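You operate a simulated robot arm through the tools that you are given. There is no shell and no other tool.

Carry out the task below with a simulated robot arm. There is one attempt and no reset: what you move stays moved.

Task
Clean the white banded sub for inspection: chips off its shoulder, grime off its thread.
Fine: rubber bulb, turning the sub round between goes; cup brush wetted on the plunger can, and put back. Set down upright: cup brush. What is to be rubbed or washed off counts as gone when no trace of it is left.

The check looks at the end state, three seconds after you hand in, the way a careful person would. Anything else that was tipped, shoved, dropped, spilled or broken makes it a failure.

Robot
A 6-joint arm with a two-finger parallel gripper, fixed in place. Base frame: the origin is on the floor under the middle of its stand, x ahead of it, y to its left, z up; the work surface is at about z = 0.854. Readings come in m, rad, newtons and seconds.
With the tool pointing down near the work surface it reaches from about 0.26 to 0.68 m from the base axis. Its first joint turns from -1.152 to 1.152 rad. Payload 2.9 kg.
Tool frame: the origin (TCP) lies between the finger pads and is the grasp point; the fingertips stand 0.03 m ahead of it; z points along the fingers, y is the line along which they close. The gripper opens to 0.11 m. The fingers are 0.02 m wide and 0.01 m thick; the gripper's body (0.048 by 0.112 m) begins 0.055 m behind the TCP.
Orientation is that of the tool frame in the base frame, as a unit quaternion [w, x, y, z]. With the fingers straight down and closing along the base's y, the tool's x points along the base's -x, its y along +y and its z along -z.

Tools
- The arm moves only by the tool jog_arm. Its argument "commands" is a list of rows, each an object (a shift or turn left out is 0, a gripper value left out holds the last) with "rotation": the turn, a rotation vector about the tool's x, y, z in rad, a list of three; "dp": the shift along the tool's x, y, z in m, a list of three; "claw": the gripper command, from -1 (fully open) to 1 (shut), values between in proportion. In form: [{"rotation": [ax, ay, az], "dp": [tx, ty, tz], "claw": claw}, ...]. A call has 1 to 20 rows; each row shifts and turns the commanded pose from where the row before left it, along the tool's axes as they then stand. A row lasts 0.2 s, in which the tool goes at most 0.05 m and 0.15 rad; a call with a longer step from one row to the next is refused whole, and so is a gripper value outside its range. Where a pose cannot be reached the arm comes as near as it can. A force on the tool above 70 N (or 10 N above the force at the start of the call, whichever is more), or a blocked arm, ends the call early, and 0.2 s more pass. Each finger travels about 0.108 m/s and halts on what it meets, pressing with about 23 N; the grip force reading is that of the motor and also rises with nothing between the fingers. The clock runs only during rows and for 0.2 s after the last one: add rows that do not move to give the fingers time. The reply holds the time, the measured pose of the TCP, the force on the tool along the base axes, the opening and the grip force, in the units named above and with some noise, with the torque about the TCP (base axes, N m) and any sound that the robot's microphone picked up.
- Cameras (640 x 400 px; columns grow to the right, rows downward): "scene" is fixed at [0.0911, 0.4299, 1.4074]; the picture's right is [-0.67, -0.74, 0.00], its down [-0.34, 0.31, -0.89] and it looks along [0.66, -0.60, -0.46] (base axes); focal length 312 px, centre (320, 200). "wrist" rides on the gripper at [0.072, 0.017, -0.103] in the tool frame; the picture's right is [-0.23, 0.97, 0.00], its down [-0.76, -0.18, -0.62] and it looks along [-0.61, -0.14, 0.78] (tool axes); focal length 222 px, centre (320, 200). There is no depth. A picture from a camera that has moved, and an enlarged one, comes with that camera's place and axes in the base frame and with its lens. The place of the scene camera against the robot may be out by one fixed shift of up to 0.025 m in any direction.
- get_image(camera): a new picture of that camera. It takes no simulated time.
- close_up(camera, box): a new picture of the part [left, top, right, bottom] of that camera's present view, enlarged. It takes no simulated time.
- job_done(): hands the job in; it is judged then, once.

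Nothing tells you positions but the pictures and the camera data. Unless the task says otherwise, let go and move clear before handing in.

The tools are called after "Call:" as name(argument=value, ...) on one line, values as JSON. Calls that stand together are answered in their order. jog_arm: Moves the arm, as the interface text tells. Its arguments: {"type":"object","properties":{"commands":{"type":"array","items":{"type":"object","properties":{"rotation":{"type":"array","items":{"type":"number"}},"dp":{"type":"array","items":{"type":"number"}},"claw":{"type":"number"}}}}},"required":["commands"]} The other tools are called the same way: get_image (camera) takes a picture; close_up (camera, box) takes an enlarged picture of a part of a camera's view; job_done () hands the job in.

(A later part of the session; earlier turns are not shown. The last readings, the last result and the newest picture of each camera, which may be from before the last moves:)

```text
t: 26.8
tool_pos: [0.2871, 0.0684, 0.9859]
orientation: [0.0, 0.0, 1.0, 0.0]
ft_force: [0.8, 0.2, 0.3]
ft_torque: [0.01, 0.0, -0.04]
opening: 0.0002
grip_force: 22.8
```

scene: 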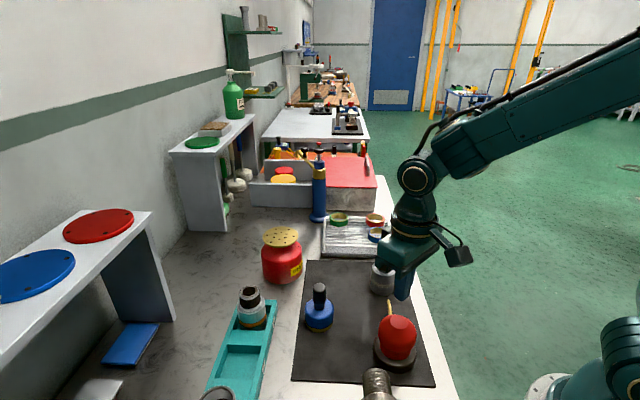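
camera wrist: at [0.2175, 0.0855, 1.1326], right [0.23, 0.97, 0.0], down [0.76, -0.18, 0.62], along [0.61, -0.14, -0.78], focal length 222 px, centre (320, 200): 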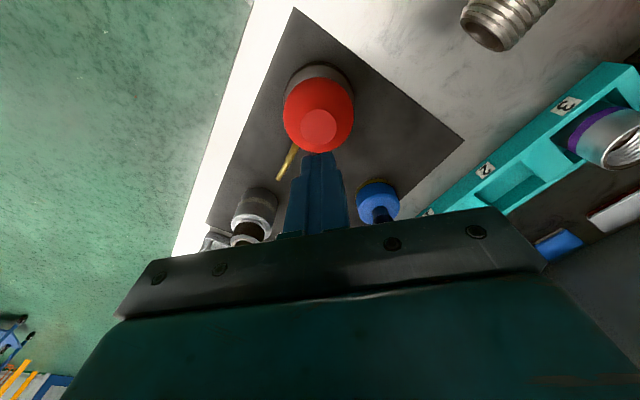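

No sound either way. I'll go back to the first inspection pose over the sub and compare the shoulder with the earlier picture.

Call:
jog_arm(commands=[{"dp": [0, 0, -0.04]}, {"dp": [-0.025, -0.0254, -0.0124]}, {"dp": [-0.025, -0.0254, -0.0124]}, {"dp": [-0.025, -0.0254, -0.0124]}, {"dp": [-0.025, -0.0254, -0.0124]}, {"dp": [-0.0265, -0.0254, -0.0124]}, {}])

Call:
close_up(camera="wrist", box=[280, 55, 360, 145])

Call:
close_up(camera="wrist", box=[295, 65, 345, 100])

Call:
close_up(camera="scene", box=[372, 268, 396, 283])

```text
t: 28.4
tool_pos: [0.4133, -0.0589, 1.0876]
orientation: [0.0, 0.0, 1.0, 0.0]
ft_force: [1.0, -0.2, 0.6]
ft_torque: [0.01, 0.02, -0.02]
opening: 0.0
grip_force: 23.2
```

```text
4.44 times, centred on (320, 100) of wrist
camera zoom: at [0.3416, -0.0415, 1.1898], right [0.23, 0.97, 0.0], down [0.76, -0.18, 0.62], along [0.61, -0.14, -0.78], focal length 987 px, centre (320, 644)
```

zoom: 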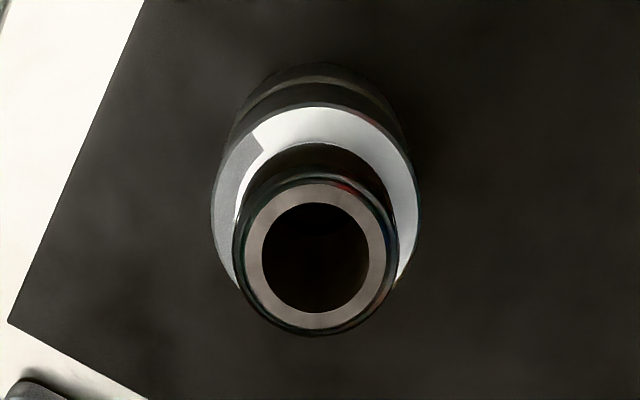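

```text
11.43 times, centred on (320, 82) of wrist
camera zoom: at [0.3416, -0.0415, 1.1898], right [0.23, 0.97, 0.0], down [0.76, -0.18, 0.62], along [0.61, -0.14, -0.78], focal length 2538 px, centre (320, 1543)
```

zoom: 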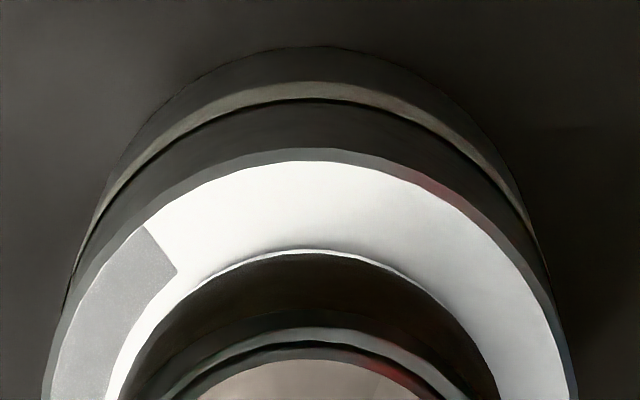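

```text
16.00 times, centred on (384, 276) of scene
camera zoom: at [0.0911, 0.4298, 1.4074], right [-0.67, -0.74, 0.0], down [-0.34, 0.31, -0.89], along [0.66, -0.6, -0.46], focal length 4998 px, centre (-704, -1008)
```

zoom: 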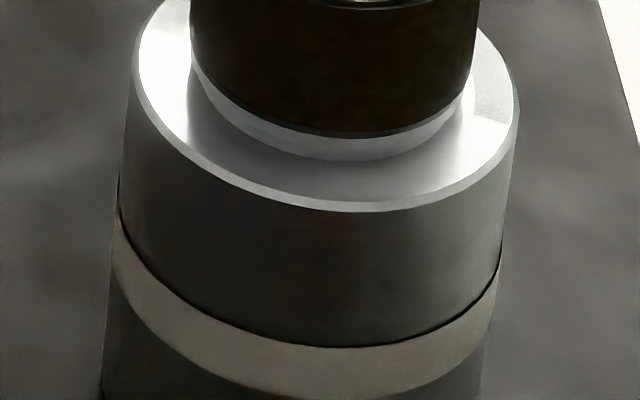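

The chips are a dull layer, and the puff has clearly stripped the bulb-facing sector of the shoulder (about 147° wide) to bright metal. Next I'll grip the sub body and turn it about 120°, so I open, turn the wrist to -15° and come down around it.

Call:
jog_arm(commands=[{"dp": [-0.0012, 0.0006, 0], "claw": -1}, {"rotation": [0, 0, -0.131]}, {"rotation": [0, 0, -0.131]}, {"dp": [0, 0, 0.03]}, {"dp": [0, 0, 0.03]}, {"dp": [0, 0, 0.02]}, {}])

Call:
get_image(camera="wrist")

Call:
close_up(camera="scene", box=[330, 190, 450, 310])

```text
t: 30.0
tool_pos: [0.4143, -0.0588, 1.0063]
orientation: [0.0, -0.131, 0.991, -0.001]
ft_force: [0.3, -0.8, 0.0]
ft_torque: [0.01, 0.0, -0.02]
opening: 0.11
grip_force: 0.1
```

```text
taken
camera wrist: at [0.3406, -0.0606, 1.1104], right [-0.03, 1.0, 0.0], down [0.78, 0.03, 0.62], along [0.62, 0.02, -0.78], focal length 222 px, centre (320, 200)
```

wrist: 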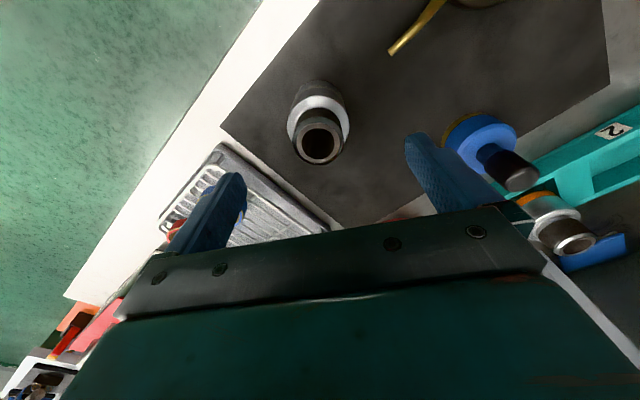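

```text
3.33 times, centred on (390, 250) of scene
camera zoom: at [0.0911, 0.4299, 1.4074], right [-0.67, -0.74, 0.0], down [-0.34, 0.31, -0.89], along [0.66, -0.6, -0.46], focal length 1041 px, centre (87, 33)
```

zoom: 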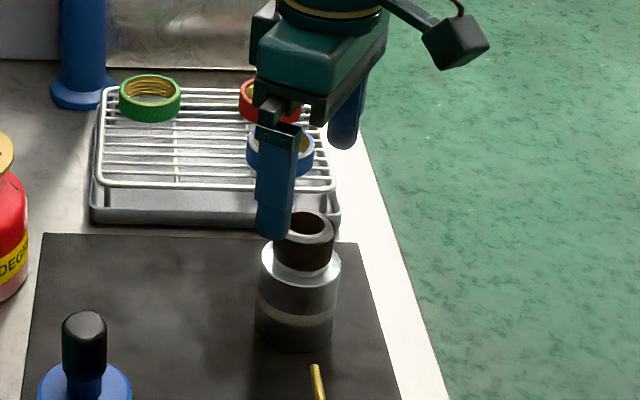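

Alignment agrees within a couple of millimetres. Descending around the sub and closing gently on its body.

Call:
jog_arm(commands=[{"dp": [0, 0, 0.025]}, {"dp": [0, 0, 0.025]}, {"dp": [0, 0, 0.025]}, {"dp": [0, 0, 0.025]}, {}])

Call:
close_up(camera="scene", box=[330, 190, 450, 310])

Call:
get_image(camera="wrist")

```text
t: 31.2
tool_pos: [0.4163, -0.0581, 0.907]
orientation: [0.0, -0.13, 0.991, 0.0]
ft_force: [0.6, 1.4, 0.7]
ft_torque: [0.02, -0.02, 0.02]
opening: 0.11
grip_force: 0.0
```

```text
3.33 times, centred on (390, 250) of scene
camera zoom: at [0.0911, 0.4299, 1.4074], right [-0.67, -0.74, 0.0], down [-0.34, 0.31, -0.89], along [0.66, -0.6, -0.46], focal length 1041 px, centre (87, 33)
```

zoom: 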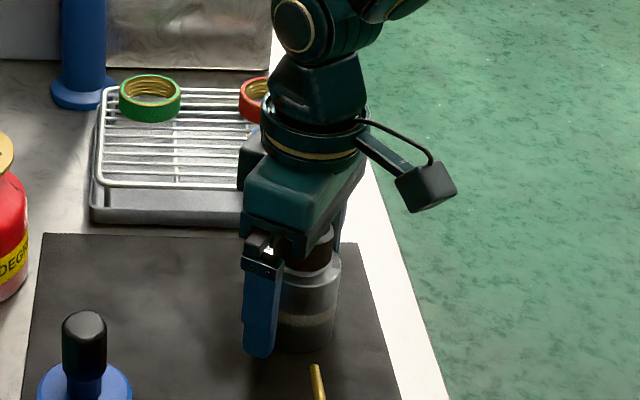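

```text
taken
camera wrist: at [0.3425, -0.0608, 1.01], right [-0.03, 1.0, 0.0], down [0.78, 0.03, 0.62], along [0.62, 0.02, -0.78], focal length 222 px, centre (320, 200)
```

wrist: 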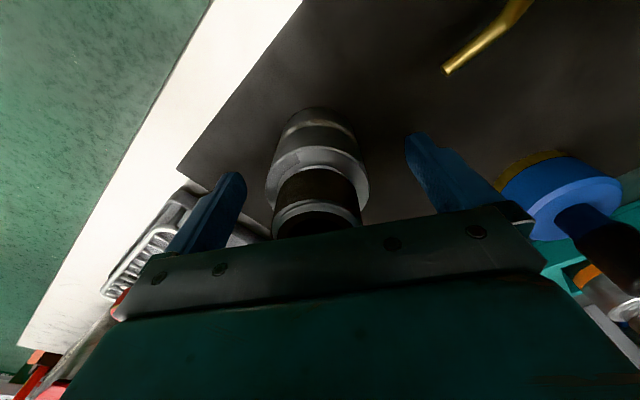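

The sub is centred between the fingers. Closing on it.

Call:
jog_arm(commands=[{"claw": 1}, {"claw": 1}, {"claw": 1}, {"claw": 1}])

```text
t: 32.2
tool_pos: [0.4156, -0.0595, 0.9079]
orientation: [0.0, -0.131, 0.991, 0.0]
ft_force: [-0.3, 0.4, -0.3]
ft_torque: [0.01, -0.01, -0.02]
opening: 0.0555
grip_force: 22.8
```

The sub is gripped at 55.5 mm with no side load. Turning it 120° in place.

Call:
jog_arm(commands=[{"rotation": [0, 0, 0.1]}, {"rotation": [0, 0, 0.14]}, {"rotation": [0, 0, 0.15]}, {"rotation": [0, 0, 0.15]}, {"rotation": [0, 0, 0.15]}, {"rotation": [0, 0, 0.15]}, {"rotation": [0, 0, 0.15]}, {"rotation": [0, 0, 0.15]}, {"rotation": [0, 0, 0.15]}, {"rotation": [0, 0, 0.15]}, {"rotation": [0, 0, 0.15]}, {"rotation": [0, 0, 0.15]}, {"rotation": [0, 0, 0.15]}, {"rotation": [0, 0, 0.15]}, {"rotation": [0, 0, 0.054]}, {}, {"claw": -1}, {"claw": -1}, {"claw": -1}])

Call:
get_image(camera="wrist")

Call:
close_up(camera="scene", box=[330, 190, 450, 310])

```text
t: 36.2
tool_pos: [0.4157, -0.0583, 0.9078]
orientation: [0.0, 0.792, 0.61, 0.0]
ft_force: [0.5, 0.3, -0.2]
ft_torque: [0.02, 0.0, -0.02]
opening: 0.1102
grip_force: 0.1
```

```text
taken
camera wrist: at [0.4506, 0.0075, 1.0097], right [0.88, -0.47, 0.0], down [-0.37, -0.69, 0.62], along [-0.29, -0.55, -0.78], focal length 222 px, centre (320, 200)
```

wrist: 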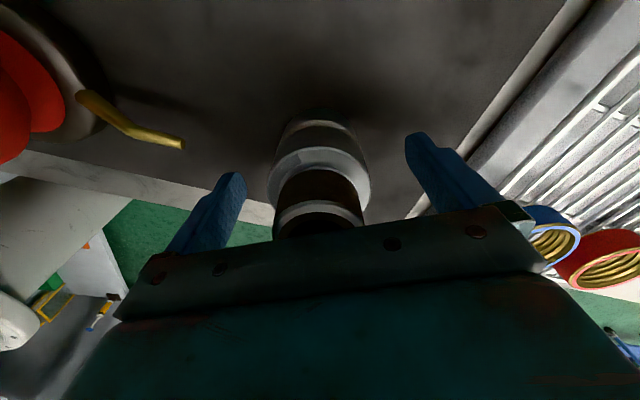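

```text
3.33 times, centred on (390, 250) of scene
camera zoom: at [0.0911, 0.4299, 1.4074], right [-0.67, -0.74, 0.0], down [-0.34, 0.31, -0.89], along [0.66, -0.6, -0.46], focal length 1041 px, centre (87, 33)
```

zoom: 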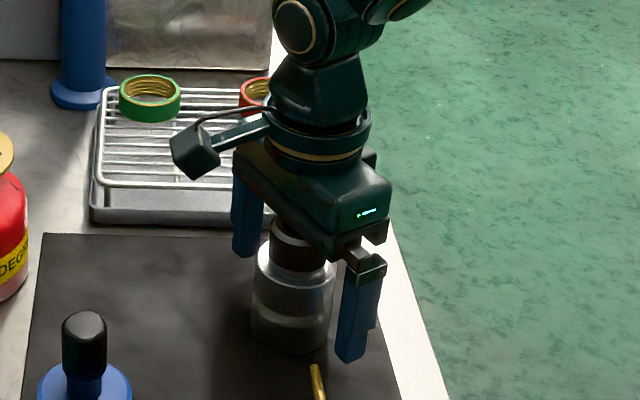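

Turned cleanly and released. I'll lift clear, unwind the wrist to -15° with fingers shut, and cross to the bulb again.

Call:
jog_arm(commands=[{"dp": [0, 0, -0.04]}, {"dp": [0, 0, -0.05]}, {"dp": [0, 0, -0.054, 0], "claw": -1}])

```text
refused: a shift or a turn must be a list of 3 entries
```

Refused because of a malformed row; resending it correctly.

Call:
jog_arm(commands=[{"dp": [0, 0, -0.045]}, {"dp": [0, 0, -0.049]}, {"dp": [0, 0, -0.05]}, {"rotation": [0, 0, -0.1496], "claw": 1}, {"rotation": [0, 0, -0.1496]}, {"rotation": [0, 0, -0.1496]}, {"rotation": [0, 0, -0.1496]}, {"rotation": [0, 0, -0.1496]}, {"rotation": [0, 0, -0.1496]}, {"rotation": [0, 0, -0.1496]}, {"rotation": [0, 0, -0.1496]}, {"rotation": [0, 0, -0.1496]}, {"rotation": [0, 0, -0.1496]}, {"rotation": [0, 0, -0.1496]}, {"rotation": [0, 0, -0.1496]}, {"rotation": [0, 0, -0.1496]}, {"rotation": [0, 0, -0.1496]}, {}])

Call:
close_up(camera="wrist", box=[280, 55, 360, 155])

```text
t: 40.0
tool_pos: [0.4151, -0.0574, 1.0513]
orientation: [0.0, -0.132, 0.991, 0.0]
ft_force: [0.2, 0.0, 0.5]
ft_torque: [0.0, -0.01, 0.0]
opening: 0.0001
grip_force: 23.0
```

```text
4.00 times, centred on (320, 105) of wrist
camera zoom: at [0.3418, -0.0606, 1.154], right [-0.04, 1.0, 0.0], down [0.78, 0.03, 0.62], along [0.62, 0.02, -0.78], focal length 888 px, centre (320, 580)
```

zoom: 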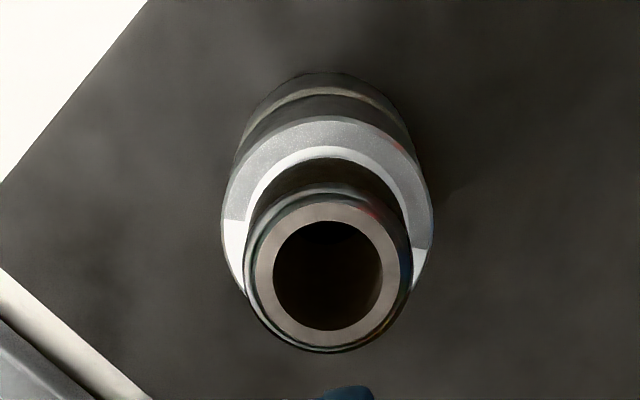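

The dull sector now faces the bulb as planned. Crossing to the bulb and pressing.

Call:
jog_arm(commands=[{"dp": [0.0229, 0.0388, 0]}, {"dp": [0.0229, 0.0388, 0]}, {"dp": [0.0229, 0.0388, 0]}, {"dp": [0.0223, 0.0382, 0]}, {"dp": [0, 0, 0.035]}, {"dp": [0, 0, 0.03]}, {}])

Call:
close_up(camera="wrist", box=[240, 60, 400, 220])

```text
t: 41.6
tool_pos: [0.2874, 0.0673, 0.9843]
orientation: [-0.001, -0.13, 0.991, 0.0]
ft_force: [-1.5, 0.9, 0.4]
ft_torque: [0.0, 0.01, -0.02]
opening: 0.0001
grip_force: 23.2
```

```text
2.50 times, centred on (320, 140) of wrist
camera zoom: at [0.2141, 0.0651, 1.0872], right [-0.03, 1.0, 0.0], down [0.78, 0.03, 0.62], along [0.62, 0.02, -0.78], focal length 555 px, centre (320, 350)
```

zoom: 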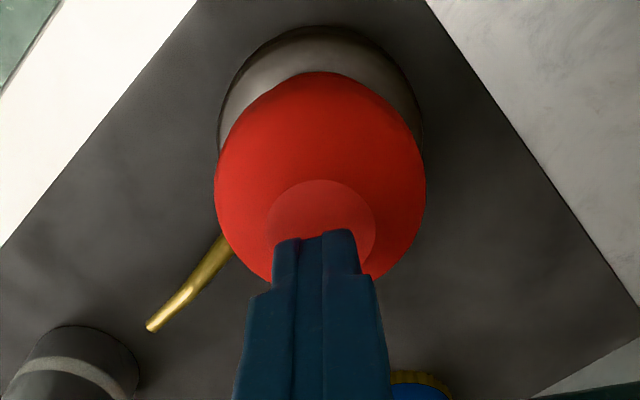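

Call:
jog_arm(commands=[{"dp": [0, 0, 0.012]}, {"dp": [0, 0, 0.015]}, {}])

Call:
jog_arm(commands=[{"dp": [0, 0, -0.027]}, {}, {"dp": [0, 0, 0.012]}, {"dp": [0, 0, 0.015]}, {}, {"dp": [0, 0, -0.027]}, {"dp": [0, 0, -0.035]}, {"dp": [0, 0, -0.03]}, {"dp": [-0.0229, -0.0388, 0]}, {"dp": [-0.0229, -0.0388, 0]}, {"dp": [-0.0229, -0.0388, 0]}, {"dp": [-0.0223, -0.0382, 0]}, {}])

Call:
close_up(camera="wrist", box=[280, 55, 360, 155])

```text
t: 42.4
tool_pos: [0.2877, 0.0678, 0.9593]
orientation: [0.001, -0.132, 0.991, 0.001]
ft_force: [-0.9, 4.6, 9.3]
ft_torque: [0.15, 0.05, -0.03]
opening: 0.0002
grip_force: 22.9
```

```text
t: 45.2
tool_pos: [0.4142, -0.0601, 1.05]
orientation: [-0.001, -0.131, 0.991, 0.0]
ft_force: [1.2, 0.9, 0.0]
ft_torque: [-0.03, 0.02, 0.01]
opening: 0.0
grip_force: 23.1
```

```text
4.00 times, centred on (320, 105) of wrist
camera zoom: at [0.3407, -0.0624, 1.1523], right [-0.03, 1.0, 0.0], down [0.78, 0.03, 0.62], along [0.62, 0.02, -0.78], focal length 888 px, centre (320, 580)
```

zoom: 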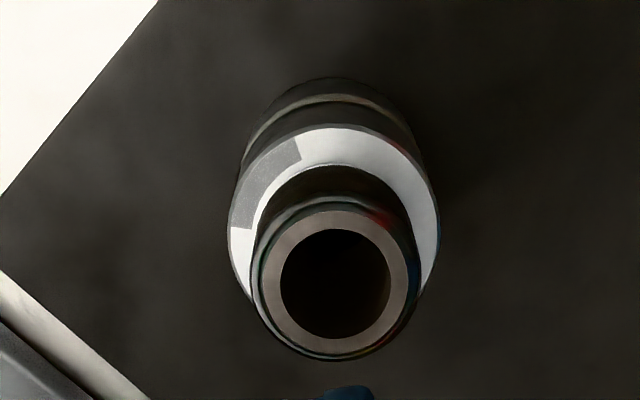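

Second sector cleared; only one dull patch (roughly bearings 205°–265°) remains, and another 120° turn brings it to the nozzle. Opening, descending, gripping.

Call:
jog_arm(commands=[{"claw": -1}, {"claw": -1}, {"claw": -1}, {"dp": [0, 0, 0.045]}, {"dp": [0, 0, 0.045]}, {"dp": [0, 0, 0.03]}, {"dp": [0, 0, 0.024]}, {}, {"claw": 1}, {"claw": 1}, {"claw": 1}, {"claw": 1}])

```text
t: 47.8
tool_pos: [0.4146, -0.0579, 0.9077]
orientation: [0.0, -0.131, 0.991, 0.0]
ft_force: [1.2, 0.4, -0.1]
ft_torque: [0.01, -0.01, -0.01]
opening: 0.0552
grip_force: 23.0
```

Gripped again cleanly. Turning 120° and releasing, then lifting and unwinding.

Call:
jog_arm(commands=[{"rotation": [0, 0, 0.1]}, {"rotation": [0, 0, 0.14]}, {"rotation": [0, 0, 0.15]}, {"rotation": [0, 0, 0.15]}, {"rotation": [0, 0, 0.15]}, {"rotation": [0, 0, 0.15]}, {"rotation": [0, 0, 0.15]}, {"rotation": [0, 0, 0.15]}, {"rotation": [0, 0, 0.15]}, {"rotation": [0, 0, 0.15]}, {"rotation": [0, 0, 0.15]}, {"rotation": [0, 0, 0.15]}, {"rotation": [0, 0, 0.15]}, {"rotation": [0, 0, 0.15]}, {"rotation": [0, 0, 0.054]}, {}, {"claw": -1}, {"claw": -1}, {"claw": -1}])

Call:
jog_arm(commands=[{"dp": [0, 0, -0.045]}, {"dp": [0, 0, -0.049]}, {"dp": [0, 0, -0.05]}, {"rotation": [0, 0, -0.1496], "claw": 1}, {"rotation": [0, 0, -0.1496]}, {"rotation": [0, 0, -0.1496]}, {"rotation": [0, 0, -0.1496]}, {"rotation": [0, 0, -0.1496]}, {"rotation": [0, 0, -0.1496]}, {"rotation": [0, 0, -0.1496]}, {"rotation": [0, 0, -0.1496]}, {"rotation": [0, 0, -0.1496]}, {"rotation": [0, 0, -0.1496]}, {"rotation": [0, 0, -0.1496]}, {"rotation": [0, 0, -0.1496]}, {"rotation": [0, 0, -0.1496]}, {"rotation": [0, 0, -0.1496]}, {}])

Call:
close_up(camera="wrist", box=[280, 55, 360, 155])

```text
t: 51.8
tool_pos: [0.4146, -0.0585, 0.9079]
orientation: [0.0, 0.793, 0.61, 0.0]
ft_force: [0.3, 0.6, -0.5]
ft_torque: [0.0, 0.02, 0.01]
opening: 0.11
grip_force: 0.0
```

```text
t: 55.6
tool_pos: [0.4149, -0.0581, 1.053]
orientation: [0.0, -0.133, 0.991, 0.001]
ft_force: [0.6, -0.2, -0.8]
ft_torque: [0.03, -0.02, 0.01]
opening: 0.0
grip_force: 23.1
```

```text
4.00 times, centred on (320, 105) of wrist
camera zoom: at [0.3411, -0.061, 1.1548], right [-0.04, 1.0, 0.0], down [0.78, 0.03, 0.62], along [0.62, 0.02, -0.78], focal length 888 px, centre (320, 580)
```

zoom: 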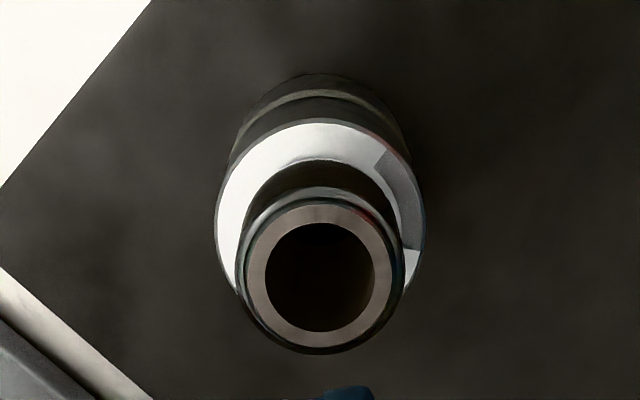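

The last dull patch now faces the nozzle. Crossing to the bulb and pressing twice.

Call:
jog_arm(commands=[{"dp": [0.0229, 0.0388, 0]}, {"dp": [0.0229, 0.0388, 0]}, {"dp": [0.0229, 0.0388, 0]}, {"dp": [0.0223, 0.0382, 0]}, {"dp": [0, 0, 0.035]}, {"dp": [0, 0, 0.03]}, {"dp": [0, 0, 0.012]}, {"dp": [0, 0, 0.015]}, {}])

Call:
jog_arm(commands=[{"dp": [0, 0, -0.027]}, {}, {"dp": [0, 0, 0.012]}, {"dp": [0, 0, 0.015]}, {}, {"dp": [0, 0, -0.027]}, {"dp": [0, 0, -0.035]}, {"dp": [0, 0, -0.03]}, {"dp": [-0.0229, -0.0388, 0]}, {"dp": [-0.0229, -0.0388, 0]}, {"dp": [-0.0229, -0.0388, 0]}, {"dp": [-0.0223, -0.0382, 0]}, {}])

Call:
close_up(camera="wrist", box=[280, 55, 360, 155])

Call:
close_up(camera="scene", box=[340, 240, 440, 390])

```text
t: 57.6
tool_pos: [0.2866, 0.0666, 0.959]
orientation: [0.001, -0.132, 0.991, -0.001]
ft_force: [-0.6, -1.7, 11.5]
ft_torque: [-0.05, 0.03, -0.02]
opening: 0.0001
grip_force: 23.1
```

```text
t: 60.4
tool_pos: [0.4174, -0.0569, 1.0518]
orientation: [-0.001, -0.131, 0.991, 0.0]
ft_force: [-0.3, 0.6, 0.3]
ft_torque: [0.03, 0.0, -0.01]
opening: 0.0
grip_force: 23.0
```

```text
4.00 times, centred on (320, 105) of wrist
camera zoom: at [0.3435, -0.0603, 1.1543], right [-0.03, 1.0, 0.0], down [0.78, 0.03, 0.62], along [0.62, 0.02, -0.78], focal length 888 px, centre (320, 580)
```

zoom: 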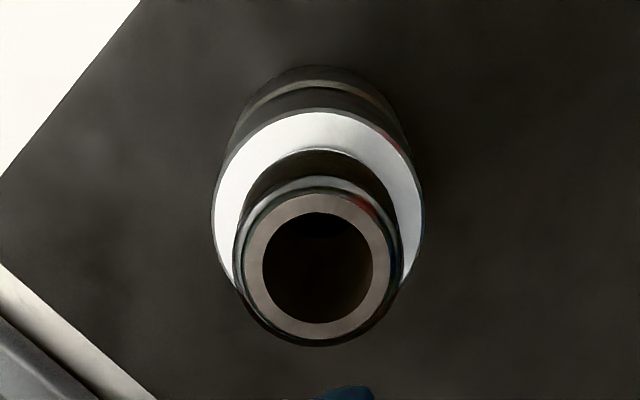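

```text
2.67 times, centred on (390, 315) of scene
camera zoom: at [0.0912, 0.4298, 1.4074], right [-0.67, -0.74, 0.0], down [-0.34, 0.31, -0.89], along [0.66, -0.6, -0.46], focal length 833 px, centre (133, -107)
```

zoom: 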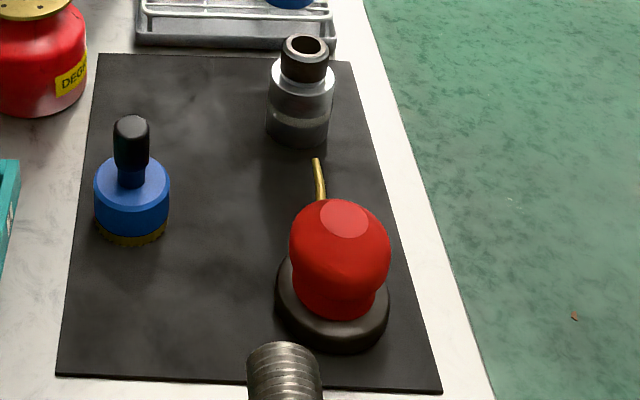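

The bulb-side half of the shoulder is bright. I'll swing the camera round to check the far side.

Call:
jog_arm(commands=[{"rotation": [0, 0, 0.15]}, {"rotation": [0, 0, 0.15]}, {"rotation": [0, 0, 0.15]}, {"rotation": [0, 0, 0.15]}, {"rotation": [0, 0, 0.15]}, {"rotation": [0, 0, 0.15]}, {"rotation": [0, 0, 0.15]}, {"rotation": [0, 0, 0.15]}, {"rotation": [0, 0, 0.15]}, {"rotation": [0, 0, 0.15]}, {"rotation": [0, 0, 0.15]}, {"rotation": [0, 0, 0.15]}, {"rotation": [0, 0, 0.15]}, {"rotation": [0, 0, 0.15]}, {"rotation": [0, 0, 0.15]}, {"rotation": [0, 0, 0.15]}, {"rotation": [0, 0, 0.15]}, {}])

Call:
close_up(camera="wrist", box=[280, 55, 360, 155])

Call:
jog_arm(commands=[{"rotation": [0, 0, -0.15]}, {"rotation": [0, 0, -0.15]}, {"rotation": [0, 0, -0.15]}, {"rotation": [0, 0, -0.15]}, {"rotation": [0, 0, -0.15]}, {"rotation": [0, 0, -0.15]}, {"rotation": [0, 0, -0.15]}, {"rotation": [0, 0, -0.15]}, {"rotation": [0, 0, -0.15]}, {"rotation": [0, 0, -0.15]}, {"rotation": [0, 0, -0.15]}, {"rotation": [0, 0, -0.15]}, {"rotation": [0, 0, -0.15]}, {"rotation": [0, 0, -0.15]}, {"rotation": [0, 0, -0.15]}, {"rotation": [0, 0, -0.0394]}, {"claw": -1}, {"claw": -1}, {"claw": -1}])

Call:
get_image(camera="wrist")

```text
t: 64.2
tool_pos: [0.4155, -0.0593, 1.0517]
orientation: [-0.001, 0.91, 0.414, 0.0]
ft_force: [-0.9, -0.9, -0.8]
ft_torque: [-0.03, -0.02, 0.01]
opening: 0.0003
grip_force: 22.9
```

```text
4.00 times, centred on (320, 105) of wrist
camera zoom: at [0.4763, -0.0151, 1.155], right [0.58, -0.81, 0.0], down [-0.63, -0.46, 0.62], along [-0.51, -0.36, -0.78], focal length 888 px, centre (320, 580)
```

zoom: 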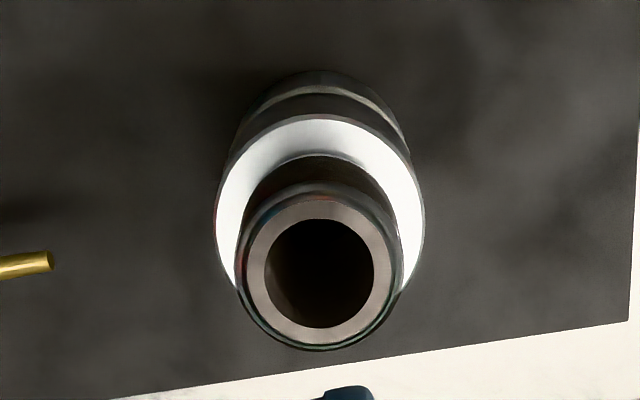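

```text
t: 68.2
tool_pos: [0.4149, -0.0595, 1.0519]
orientation: [0.0, -0.002, 1.0, 0.0]
ft_force: [0.6, 0.6, 0.0]
ft_torque: [0.0, -0.03, 0.04]
opening: 0.11
grip_force: 0.1
```

```text
taken
camera wrist: at [0.3438, -0.0415, 1.1542], right [0.22, 0.97, 0.0], down [0.76, -0.18, 0.62], along [0.61, -0.14, -0.78], focal length 222 px, centre (320, 200)
```

wrist: 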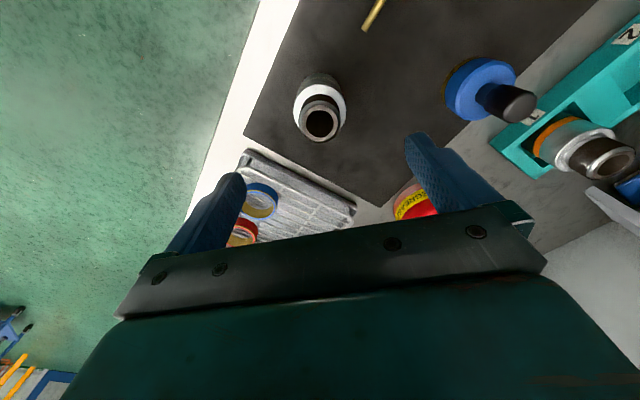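

The shoulder is bright all the way round. Next is the cup brush, whose handle top I place at about (0.445, 0.124, 0.938); moving above it to look.

Call:
jog_arm(commands=[{"dp": [-0.0075, 0.0459, 0]}, {"dp": [-0.0075, 0.0459, 0]}, {"dp": [-0.0075, 0.0459, 0]}, {"dp": [-0.0075, 0.0459, 0]}, {}])

Call:
get_image(camera="wrist")

Call:
close_up(camera="wrist", box=[270, 50, 370, 150])

Call:
close_up(camera="scene", box=[250, 200, 390, 340])

```text
t: 69.4
tool_pos: [0.4443, 0.1253, 1.0524]
orientation: [0.001, -0.002, 1.0, 0.0]
ft_force: [-0.7, -0.1, 0.2]
ft_torque: [-0.03, 0.0, 0.04]
opening: 0.1101
grip_force: 0.0
```

```text
taken
camera wrist: at [0.3734, 0.1423, 1.1555], right [0.22, 0.97, 0.0], down [0.76, -0.18, 0.62], along [0.61, -0.14, -0.78], focal length 222 px, centre (320, 200)
```

wrist: 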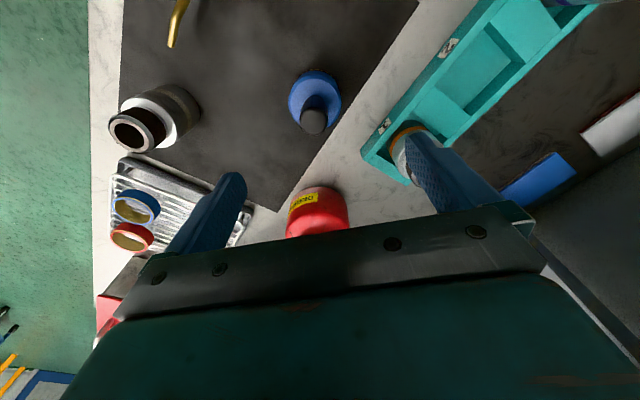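

```text
4.00 times, centred on (320, 100) of wrist
camera zoom: at [0.3734, 0.1423, 1.1555], right [0.22, 0.97, 0.0], down [0.76, -0.18, 0.62], along [0.61, -0.14, -0.78], focal length 888 px, centre (320, 600)
```

zoom: 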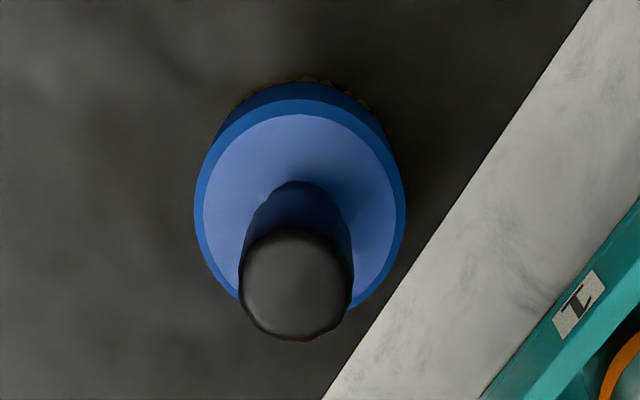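

```text
2.86 times, centred on (320, 270) of scene
camera zoom: at [0.0911, 0.4299, 1.4074], right [-0.67, -0.74, 0.0], down [-0.34, 0.31, -0.89], along [0.66, -0.6, -0.46], focal length 893 px, centre (320, 0)
```

zoom: 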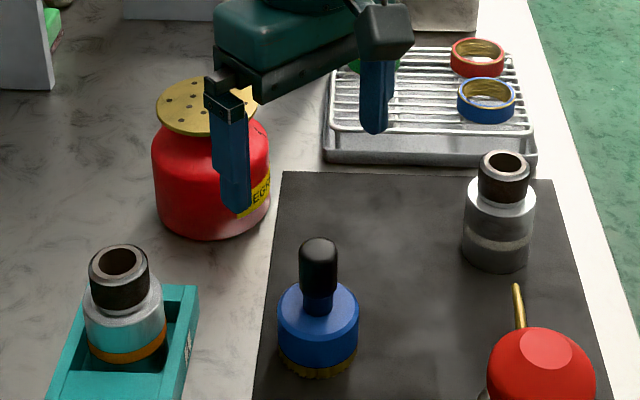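

The handle axis sits at about (0.446, 0.1215), black grip from z ≈ 0.90 to 0.945. I'll narrow the fingers somewhat, centre on it and go down.

Call:
jog_arm(commands=[{"dp": [-0.0017, -0.0038, 0], "claw": -0.3}, {"dp": [0, 0, 0.03]}, {"dp": [0, 0, 0.03]}, {}])

Call:
get_image(camera="wrist")

Call:
close_up(camera="scene", box=[270, 230, 370, 340])

```text
t: 70.4
tool_pos: [0.4451, 0.1205, 0.9912]
orientation: [0.0, -0.002, 1.0, 0.0]
ft_force: [0.7, -0.2, -0.1]
ft_torque: [-0.01, 0.01, 0.0]
opening: 0.0717
grip_force: 0.0
```

```text
taken
camera wrist: at [0.3739, 0.1374, 1.0949], right [0.22, 0.97, 0.0], down [0.76, -0.18, 0.62], along [0.61, -0.14, -0.78], focal length 222 px, centre (320, 200)
```

wrist: 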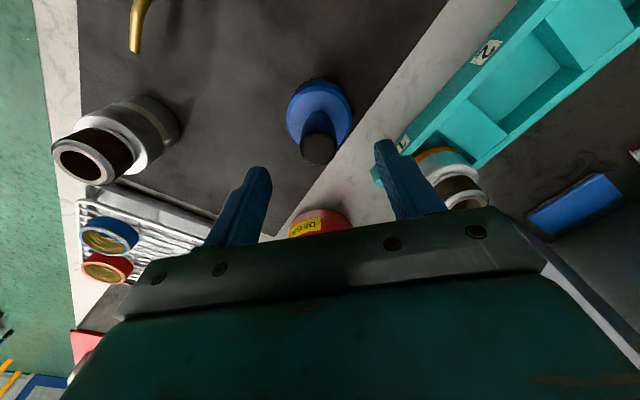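

```text
3.64 times, centred on (320, 285) of scene
camera zoom: at [0.0911, 0.4299, 1.4074], right [-0.67, -0.74, 0.0], down [-0.34, 0.31, -0.89], along [0.66, -0.6, -0.46], focal length 1136 px, centre (320, -109)
```

zoom: 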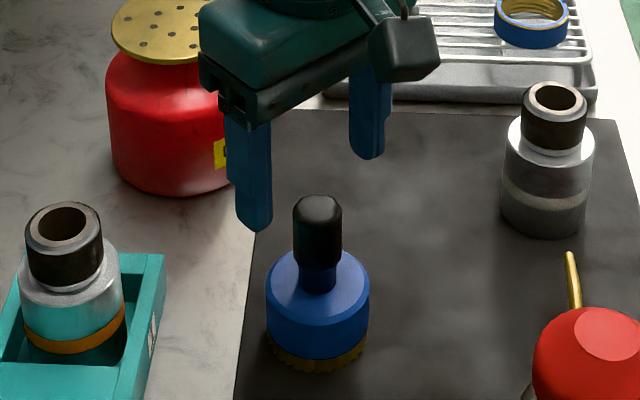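

Handle is right on the gripper's axis. Lowering and closing on it.

Call:
jog_arm(commands=[{"dp": [0, 0, 0.025]}, {"dp": [0, 0, 0.025]}, {"dp": [0, 0, 0.0145]}, {}, {"claw": 1}, {"claw": 1}, {"claw": 1}, {"claw": 1}])

Call:
close_up(camera="scene", box=[270, 230, 370, 340])

```text
t: 72.2
tool_pos: [0.4451, 0.1226, 0.9272]
orientation: [0.0, -0.001, 1.0, 0.0]
ft_force: [-1.0, -1.8, 0.1]
ft_torque: [-0.04, 0.03, 0.03]
opening: 0.0272
grip_force: 22.8
```

```text
3.64 times, centred on (320, 285) of scene
camera zoom: at [0.0911, 0.4299, 1.4074], right [-0.67, -0.74, 0.0], down [-0.34, 0.31, -0.89], along [0.66, -0.6, -0.46], focal length 1136 px, centre (320, -109)
```

zoom: 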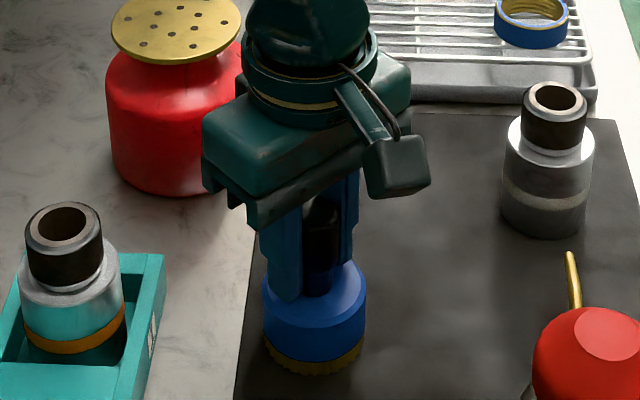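

Brush gripped (27 mm, low load). Lifting it straight up.

Call:
jog_arm(commands=[{"dp": [0, 0, -0.02]}, {"dp": [0, 0, -0.045]}, {"dp": [0, 0, -0.045]}, {"dp": [0, 0, -0.045]}, {}])

Call:
get_image(camera="scene")

Call:
close_up(camera="scene", box=[240, 130, 370, 260])

Call:
get_image(camera="wrist")

```text
t: 73.4
tool_pos: [0.4445, 0.1203, 1.0853]
orientation: [0.001, -0.002, 1.0, 0.001]
ft_force: [1.1, -0.2, -0.7]
ft_torque: [0.03, 0.03, 0.03]
opening: 0.0276
grip_force: 23.1
```

```text
taken
```

scene: 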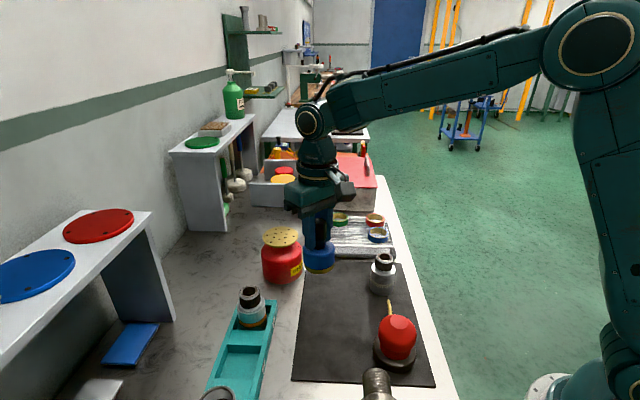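

```text
3.08 times, centred on (305, 195) of scene
camera zoom: at [0.0911, 0.4299, 1.4074], right [-0.67, -0.74, 0.0], down [-0.34, 0.31, -0.89], along [0.66, -0.6, -0.46], focal length 961 px, centre (366, 215)
```

zoom: 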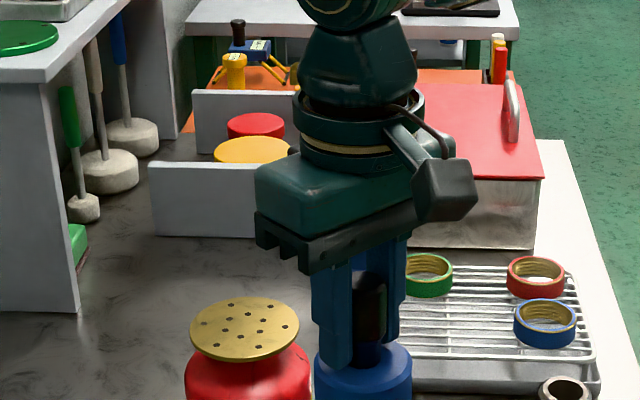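

```text
taken
camera wrist: at [0.3728, 0.1382, 1.1868], right [0.22, 0.97, 0.0], down [0.76, -0.18, 0.62], along [0.61, -0.14, -0.78], focal length 222 px, centre (320, 200)
```

wrist: 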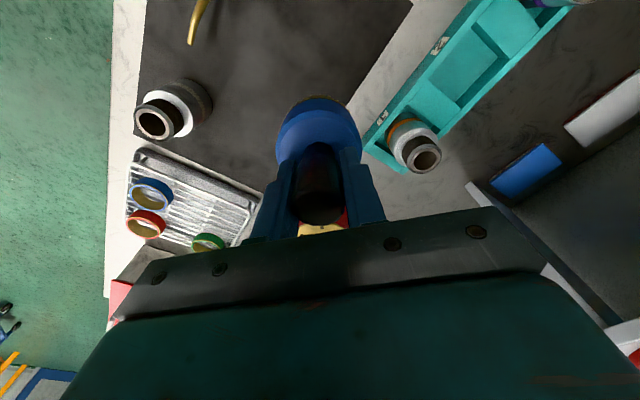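

The brush is clear of the bench. To pin down the plunger plate I'll move to one side of the can, where the wrist camera can see it past the brush.

Call:
jog_arm(commands=[{"dp": [-0.0289, -0.03, 0]}, {"dp": [-0.0289, -0.03, 0]}, {"dp": [-0.0289, -0.03, 0]}, {"dp": [-0.0289, -0.03, 0]}, {}])

Call:
get_image(camera="wrist")

Call:
get_image(camera="scene")

```text
t: 74.6
tool_pos: [0.5627, 0.0017, 1.0836]
orientation: [0.0, -0.002, 1.0, 0.0]
ft_force: [-0.6, 0.1, -1.6]
ft_torque: [-0.02, 0.01, 0.03]
opening: 0.0273
grip_force: 23.3
```

```text
taken
camera wrist: at [0.4915, 0.0193, 1.1848], right [0.22, 0.97, 0.0], down [0.76, -0.18, 0.62], along [0.61, -0.14, -0.78], focal length 222 px, centre (320, 200)
```

wrist: 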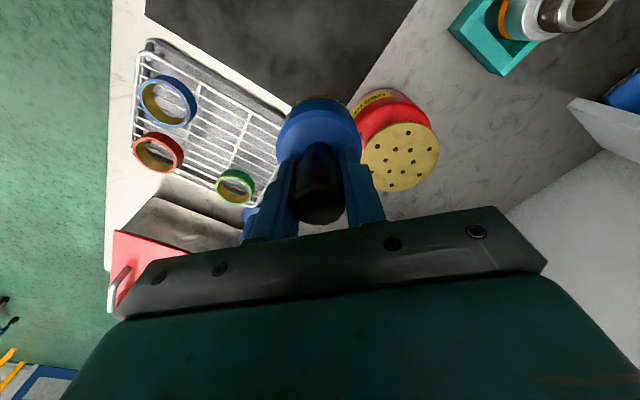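

```text
taken
```

scene: 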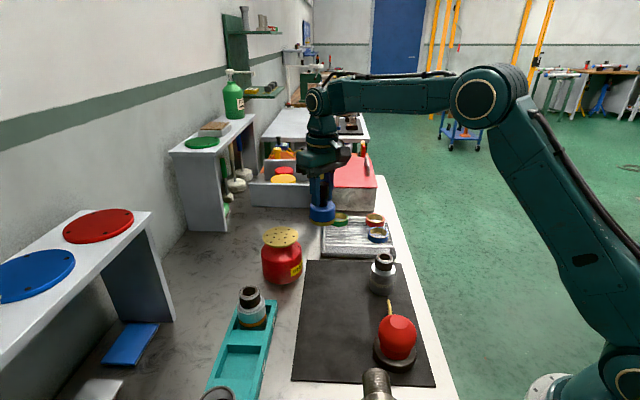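

Call:
close_up(camera="wrist", box=[340, 80, 450, 200])

Call:
close_up(camera="scene", box=[250, 215, 320, 290])

Call:
close_up(camera="scene", box=[290, 150, 370, 240])

```text
3.33 times, centred on (395, 140) of wrist
camera zoom: at [0.4915, 0.0193, 1.1848], right [0.22, 0.97, 0.0], down [0.76, -0.18, 0.62], along [0.61, -0.14, -0.78], focal length 740 px, centre (70, 400)
```

zoom: 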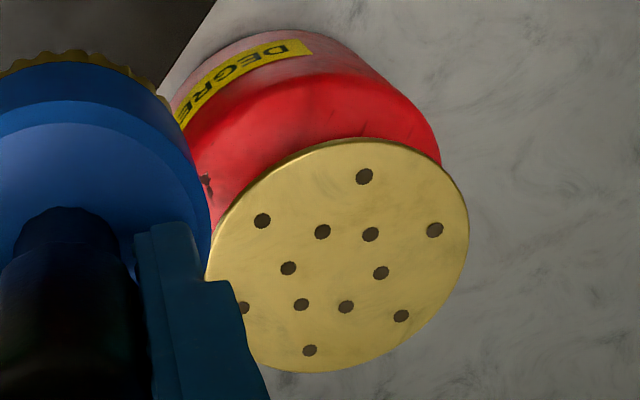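

```text
5.33 times, centred on (285, 252) of scene
camera zoom: at [0.0912, 0.4298, 1.4074], right [-0.67, -0.74, 0.0], down [-0.34, 0.31, -0.89], along [0.66, -0.6, -0.46], focal length 1666 px, centre (507, -80)
```

zoom: 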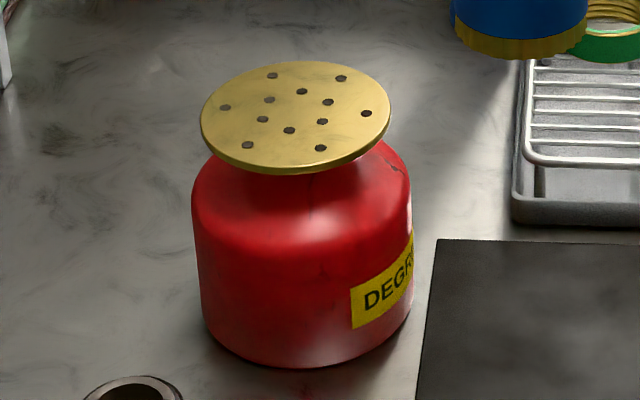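

```text
4.44 times, centred on (330, 195) of scene
camera zoom: at [0.0912, 0.4298, 1.4074], right [-0.67, -0.74, 0.0], down [-0.34, 0.31, -0.89], along [0.66, -0.6, -0.46], focal length 1388 px, centre (276, 222)
```

zoom: 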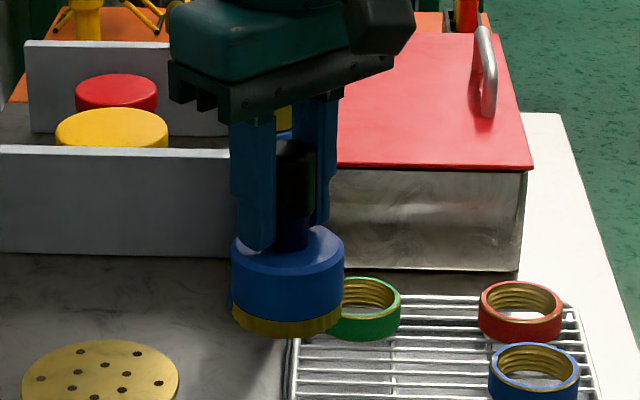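

Triangulation from both cameras puts the plunger plate at about (0.6325, 0.080, 0.957). I'll bring the brush over it, staying above.

Call:
jog_arm(commands=[{"dp": [-0.0233, 0.0261, 0.003]}, {"dp": [-0.0233, 0.0261, 0.003]}, {"dp": [-0.0232, 0.0261, 0.004]}, {}])

Call:
close_up(camera="scene", box=[230, 160, 350, 290])

Call:
get_image(camera="wrist")

```text
t: 75.6
tool_pos: [0.6292, 0.0803, 1.0714]
orientation: [0.0, -0.002, 1.0, 0.0]
ft_force: [0.0, -0.1, -0.5]
ft_torque: [-0.01, -0.03, 0.0]
opening: 0.027
grip_force: 23.1
```

```text
3.08 times, centred on (290, 225) of scene
camera zoom: at [0.0911, 0.4299, 1.4074], right [-0.67, -0.74, 0.0], down [-0.34, 0.31, -0.89], along [0.66, -0.6, -0.46], focal length 961 px, centre (412, 123)
```

zoom: 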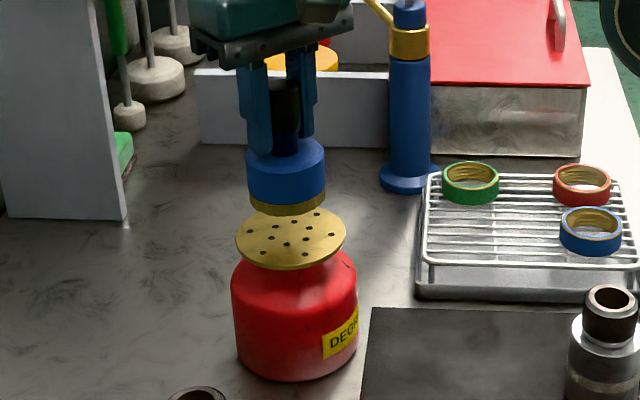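

```text
taken
camera wrist: at [0.5597, 0.0978, 1.1751], right [0.22, 0.97, 0.0], down [0.76, -0.18, 0.62], along [0.61, -0.14, -0.78], focal length 222 px, centre (320, 200)
```

wrist: 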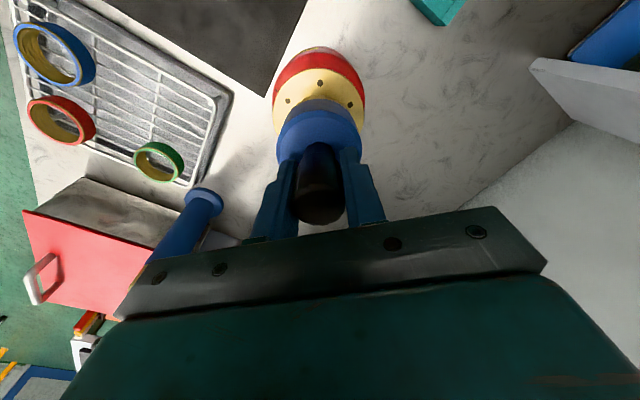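

Brush is lined up over the plate. Lowering until it nearly touches, then in small steps.

Call:
jog_arm(commands=[{"dp": [-0.0025, 0.0015, 0.018]}, {"dp": [0, 0, 0.017]}, {}])

Call:
jog_arm(commands=[{"dp": [0, 0, 0.003]}, {"dp": [0, 0, 0.003]}, {"dp": [0, 0, 0.003]}, {}])

Call:
close_up(camera="scene", box=[240, 190, 330, 290])

```text
t: 76.4
tool_pos: [0.6342, 0.0821, 1.0366]
orientation: [0.0, -0.001, 1.0, 0.0]
ft_force: [0.1, -0.2, -0.5]
ft_torque: [-0.01, -0.02, 0.02]
opening: 0.0275
grip_force: 23.1
```

```text
t: 77.4
tool_pos: [0.6334, 0.0812, 1.0269]
orientation: [0.0, -0.001, 1.0, 0.0]
ft_force: [-0.5, -0.7, 1.4]
ft_torque: [-0.06, -0.01, -0.01]
opening: 0.0273
grip_force: 22.9
```

```text
4.00 times, centred on (285, 240) of scene
camera zoom: at [0.0911, 0.4299, 1.4074], right [-0.67, -0.74, 0.0], down [-0.34, 0.31, -0.89], along [0.66, -0.6, -0.46], focal length 1250 px, centre (460, 40)
```

zoom: 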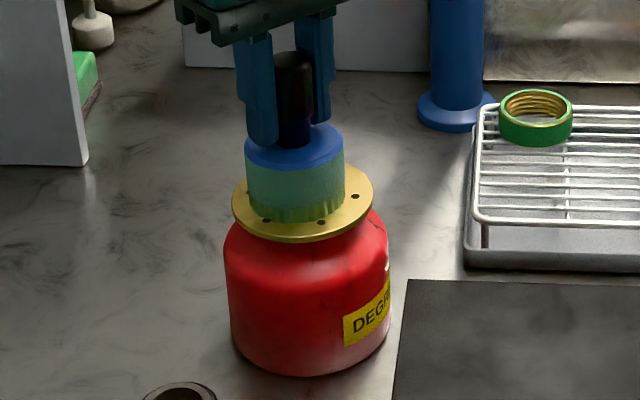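

The brush is on the plate (about 1.4 N) and its lower part already looks wet and greenish. I'll push the plunger a few millimetres to wet it properly.

Call:
jog_arm(commands=[{"dp": [0, 0, 0.003]}, {"dp": [0, 0, 0.003]}, {}])

Call:
close_up(camera="scene", box=[240, 190, 330, 290])

```text
t: 78.2
tool_pos: [0.6342, 0.0819, 1.0244]
orientation: [0.001, -0.002, 1.0, 0.0]
ft_force: [-4.3, 3.8, 20.9]
ft_torque: [0.37, -0.01, -0.03]
opening: 0.0274
grip_force: 23.3
```

```text
4.00 times, centred on (285, 240) of scene
camera zoom: at [0.0906, 0.4299, 1.4074], right [-0.67, -0.74, 0.0], down [-0.34, 0.31, -0.89], along [0.66, -0.6, -0.46], focal length 1250 px, centre (460, 40)
```

zoom: 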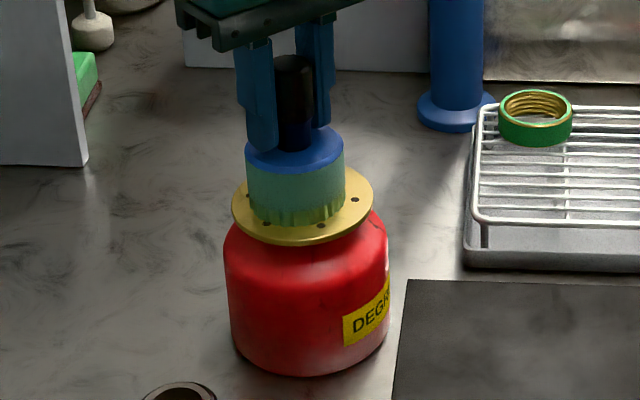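

About 21 N on the plunger, enough. Lifting off to see whether the brush stays wet.

Call:
jog_arm(commands=[{"dp": [0, 0, -0.006]}, {"dp": [0, 0, -0.02]}, {"dp": [0, 0, -0.03]}, {}])

Call:
close_up(camera="scene", box=[240, 160, 330, 290])

Call:
close_up(camera="wrist", box=[250, 40, 400, 240])

```text
t: 79.2
tool_pos: [0.6341, 0.0825, 1.0769]
orientation: [-0.001, -0.002, 1.0, -0.001]
ft_force: [-0.1, -0.2, -0.3]
ft_torque: [0.01, 0.03, 0.0]
opening: 0.0271
grip_force: 22.9
```

```text
3.08 times, centred on (285, 225) of scene
camera zoom: at [0.0911, 0.4299, 1.4074], right [-0.67, -0.74, 0.0], down [-0.34, 0.31, -0.89], along [0.66, -0.6, -0.46], focal length 961 px, centre (428, 123)
```

zoom: 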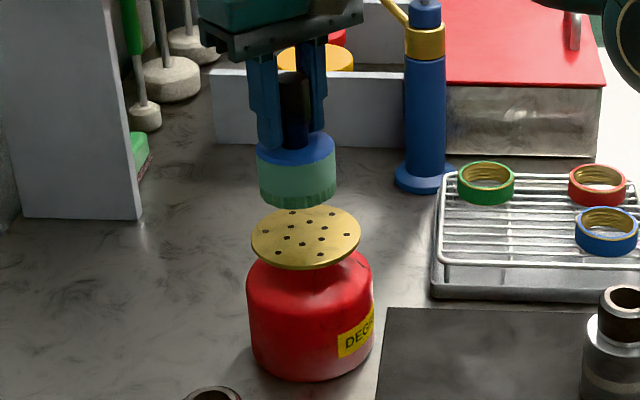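

```text
2.00 times, centred on (325, 140) of wrist
camera zoom: at [0.5624, 0.1003, 1.1806], right [0.22, 0.97, 0.0], down [0.76, -0.18, 0.62], along [0.61, -0.14, -0.78], focal length 444 px, centre (310, 320)
```

zoom: 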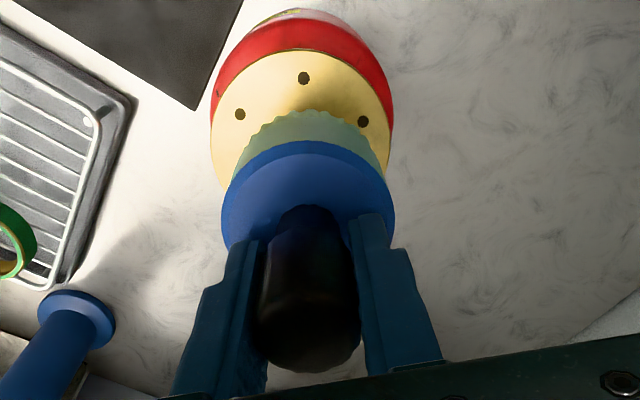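

The brush is visibly wet. Carrying it over to hover above the sub's thread.

Call:
jog_arm(commands=[{"dp": [0.0365, -0.0235, 0]}, {"dp": [0.0365, -0.0235, 0]}, {"dp": [0.0365, -0.0235, 0]}, {"dp": [0.0365, -0.0235, 0.004]}, {"dp": [0.0365, -0.0235, 0.004]}, {"dp": [0.0365, -0.0235, 0.004]}, {}])

Call:
get_image(camera="wrist")

Call:
close_up(camera="scene", box=[340, 190, 440, 310])

```text
t: 80.8
tool_pos: [0.4169, -0.0589, 1.0663]
orientation: [0.0, -0.001, 1.0, 0.0]
ft_force: [-0.3, 0.7, -0.8]
ft_torque: [-0.01, 0.04, 0.0]
opening: 0.0272
grip_force: 22.6
```

```text
taken
camera wrist: at [0.3451, -0.042, 1.1678], right [0.22, 0.97, 0.0], down [0.76, -0.18, 0.62], along [0.61, -0.14, -0.78], focal length 222 px, centre (320, 200)
```

wrist: 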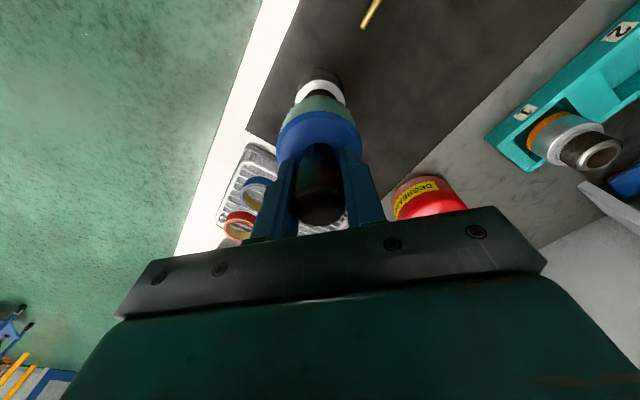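

```text
3.33 times, centred on (390, 250) of scene
camera zoom: at [0.0911, 0.4299, 1.4074], right [-0.67, -0.74, 0.0], down [-0.34, 0.31, -0.89], along [0.66, -0.6, -0.46], focal length 1041 px, centre (87, 33)
```

zoom: 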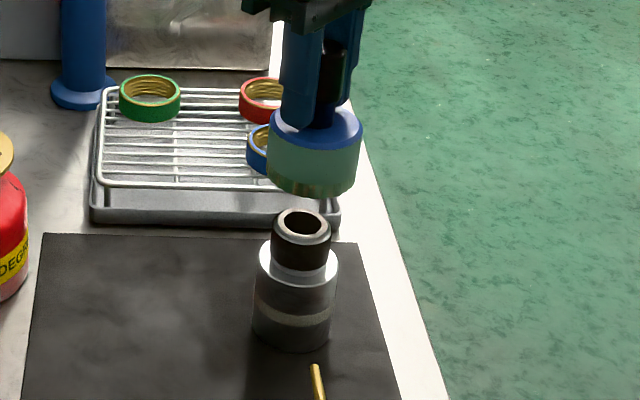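

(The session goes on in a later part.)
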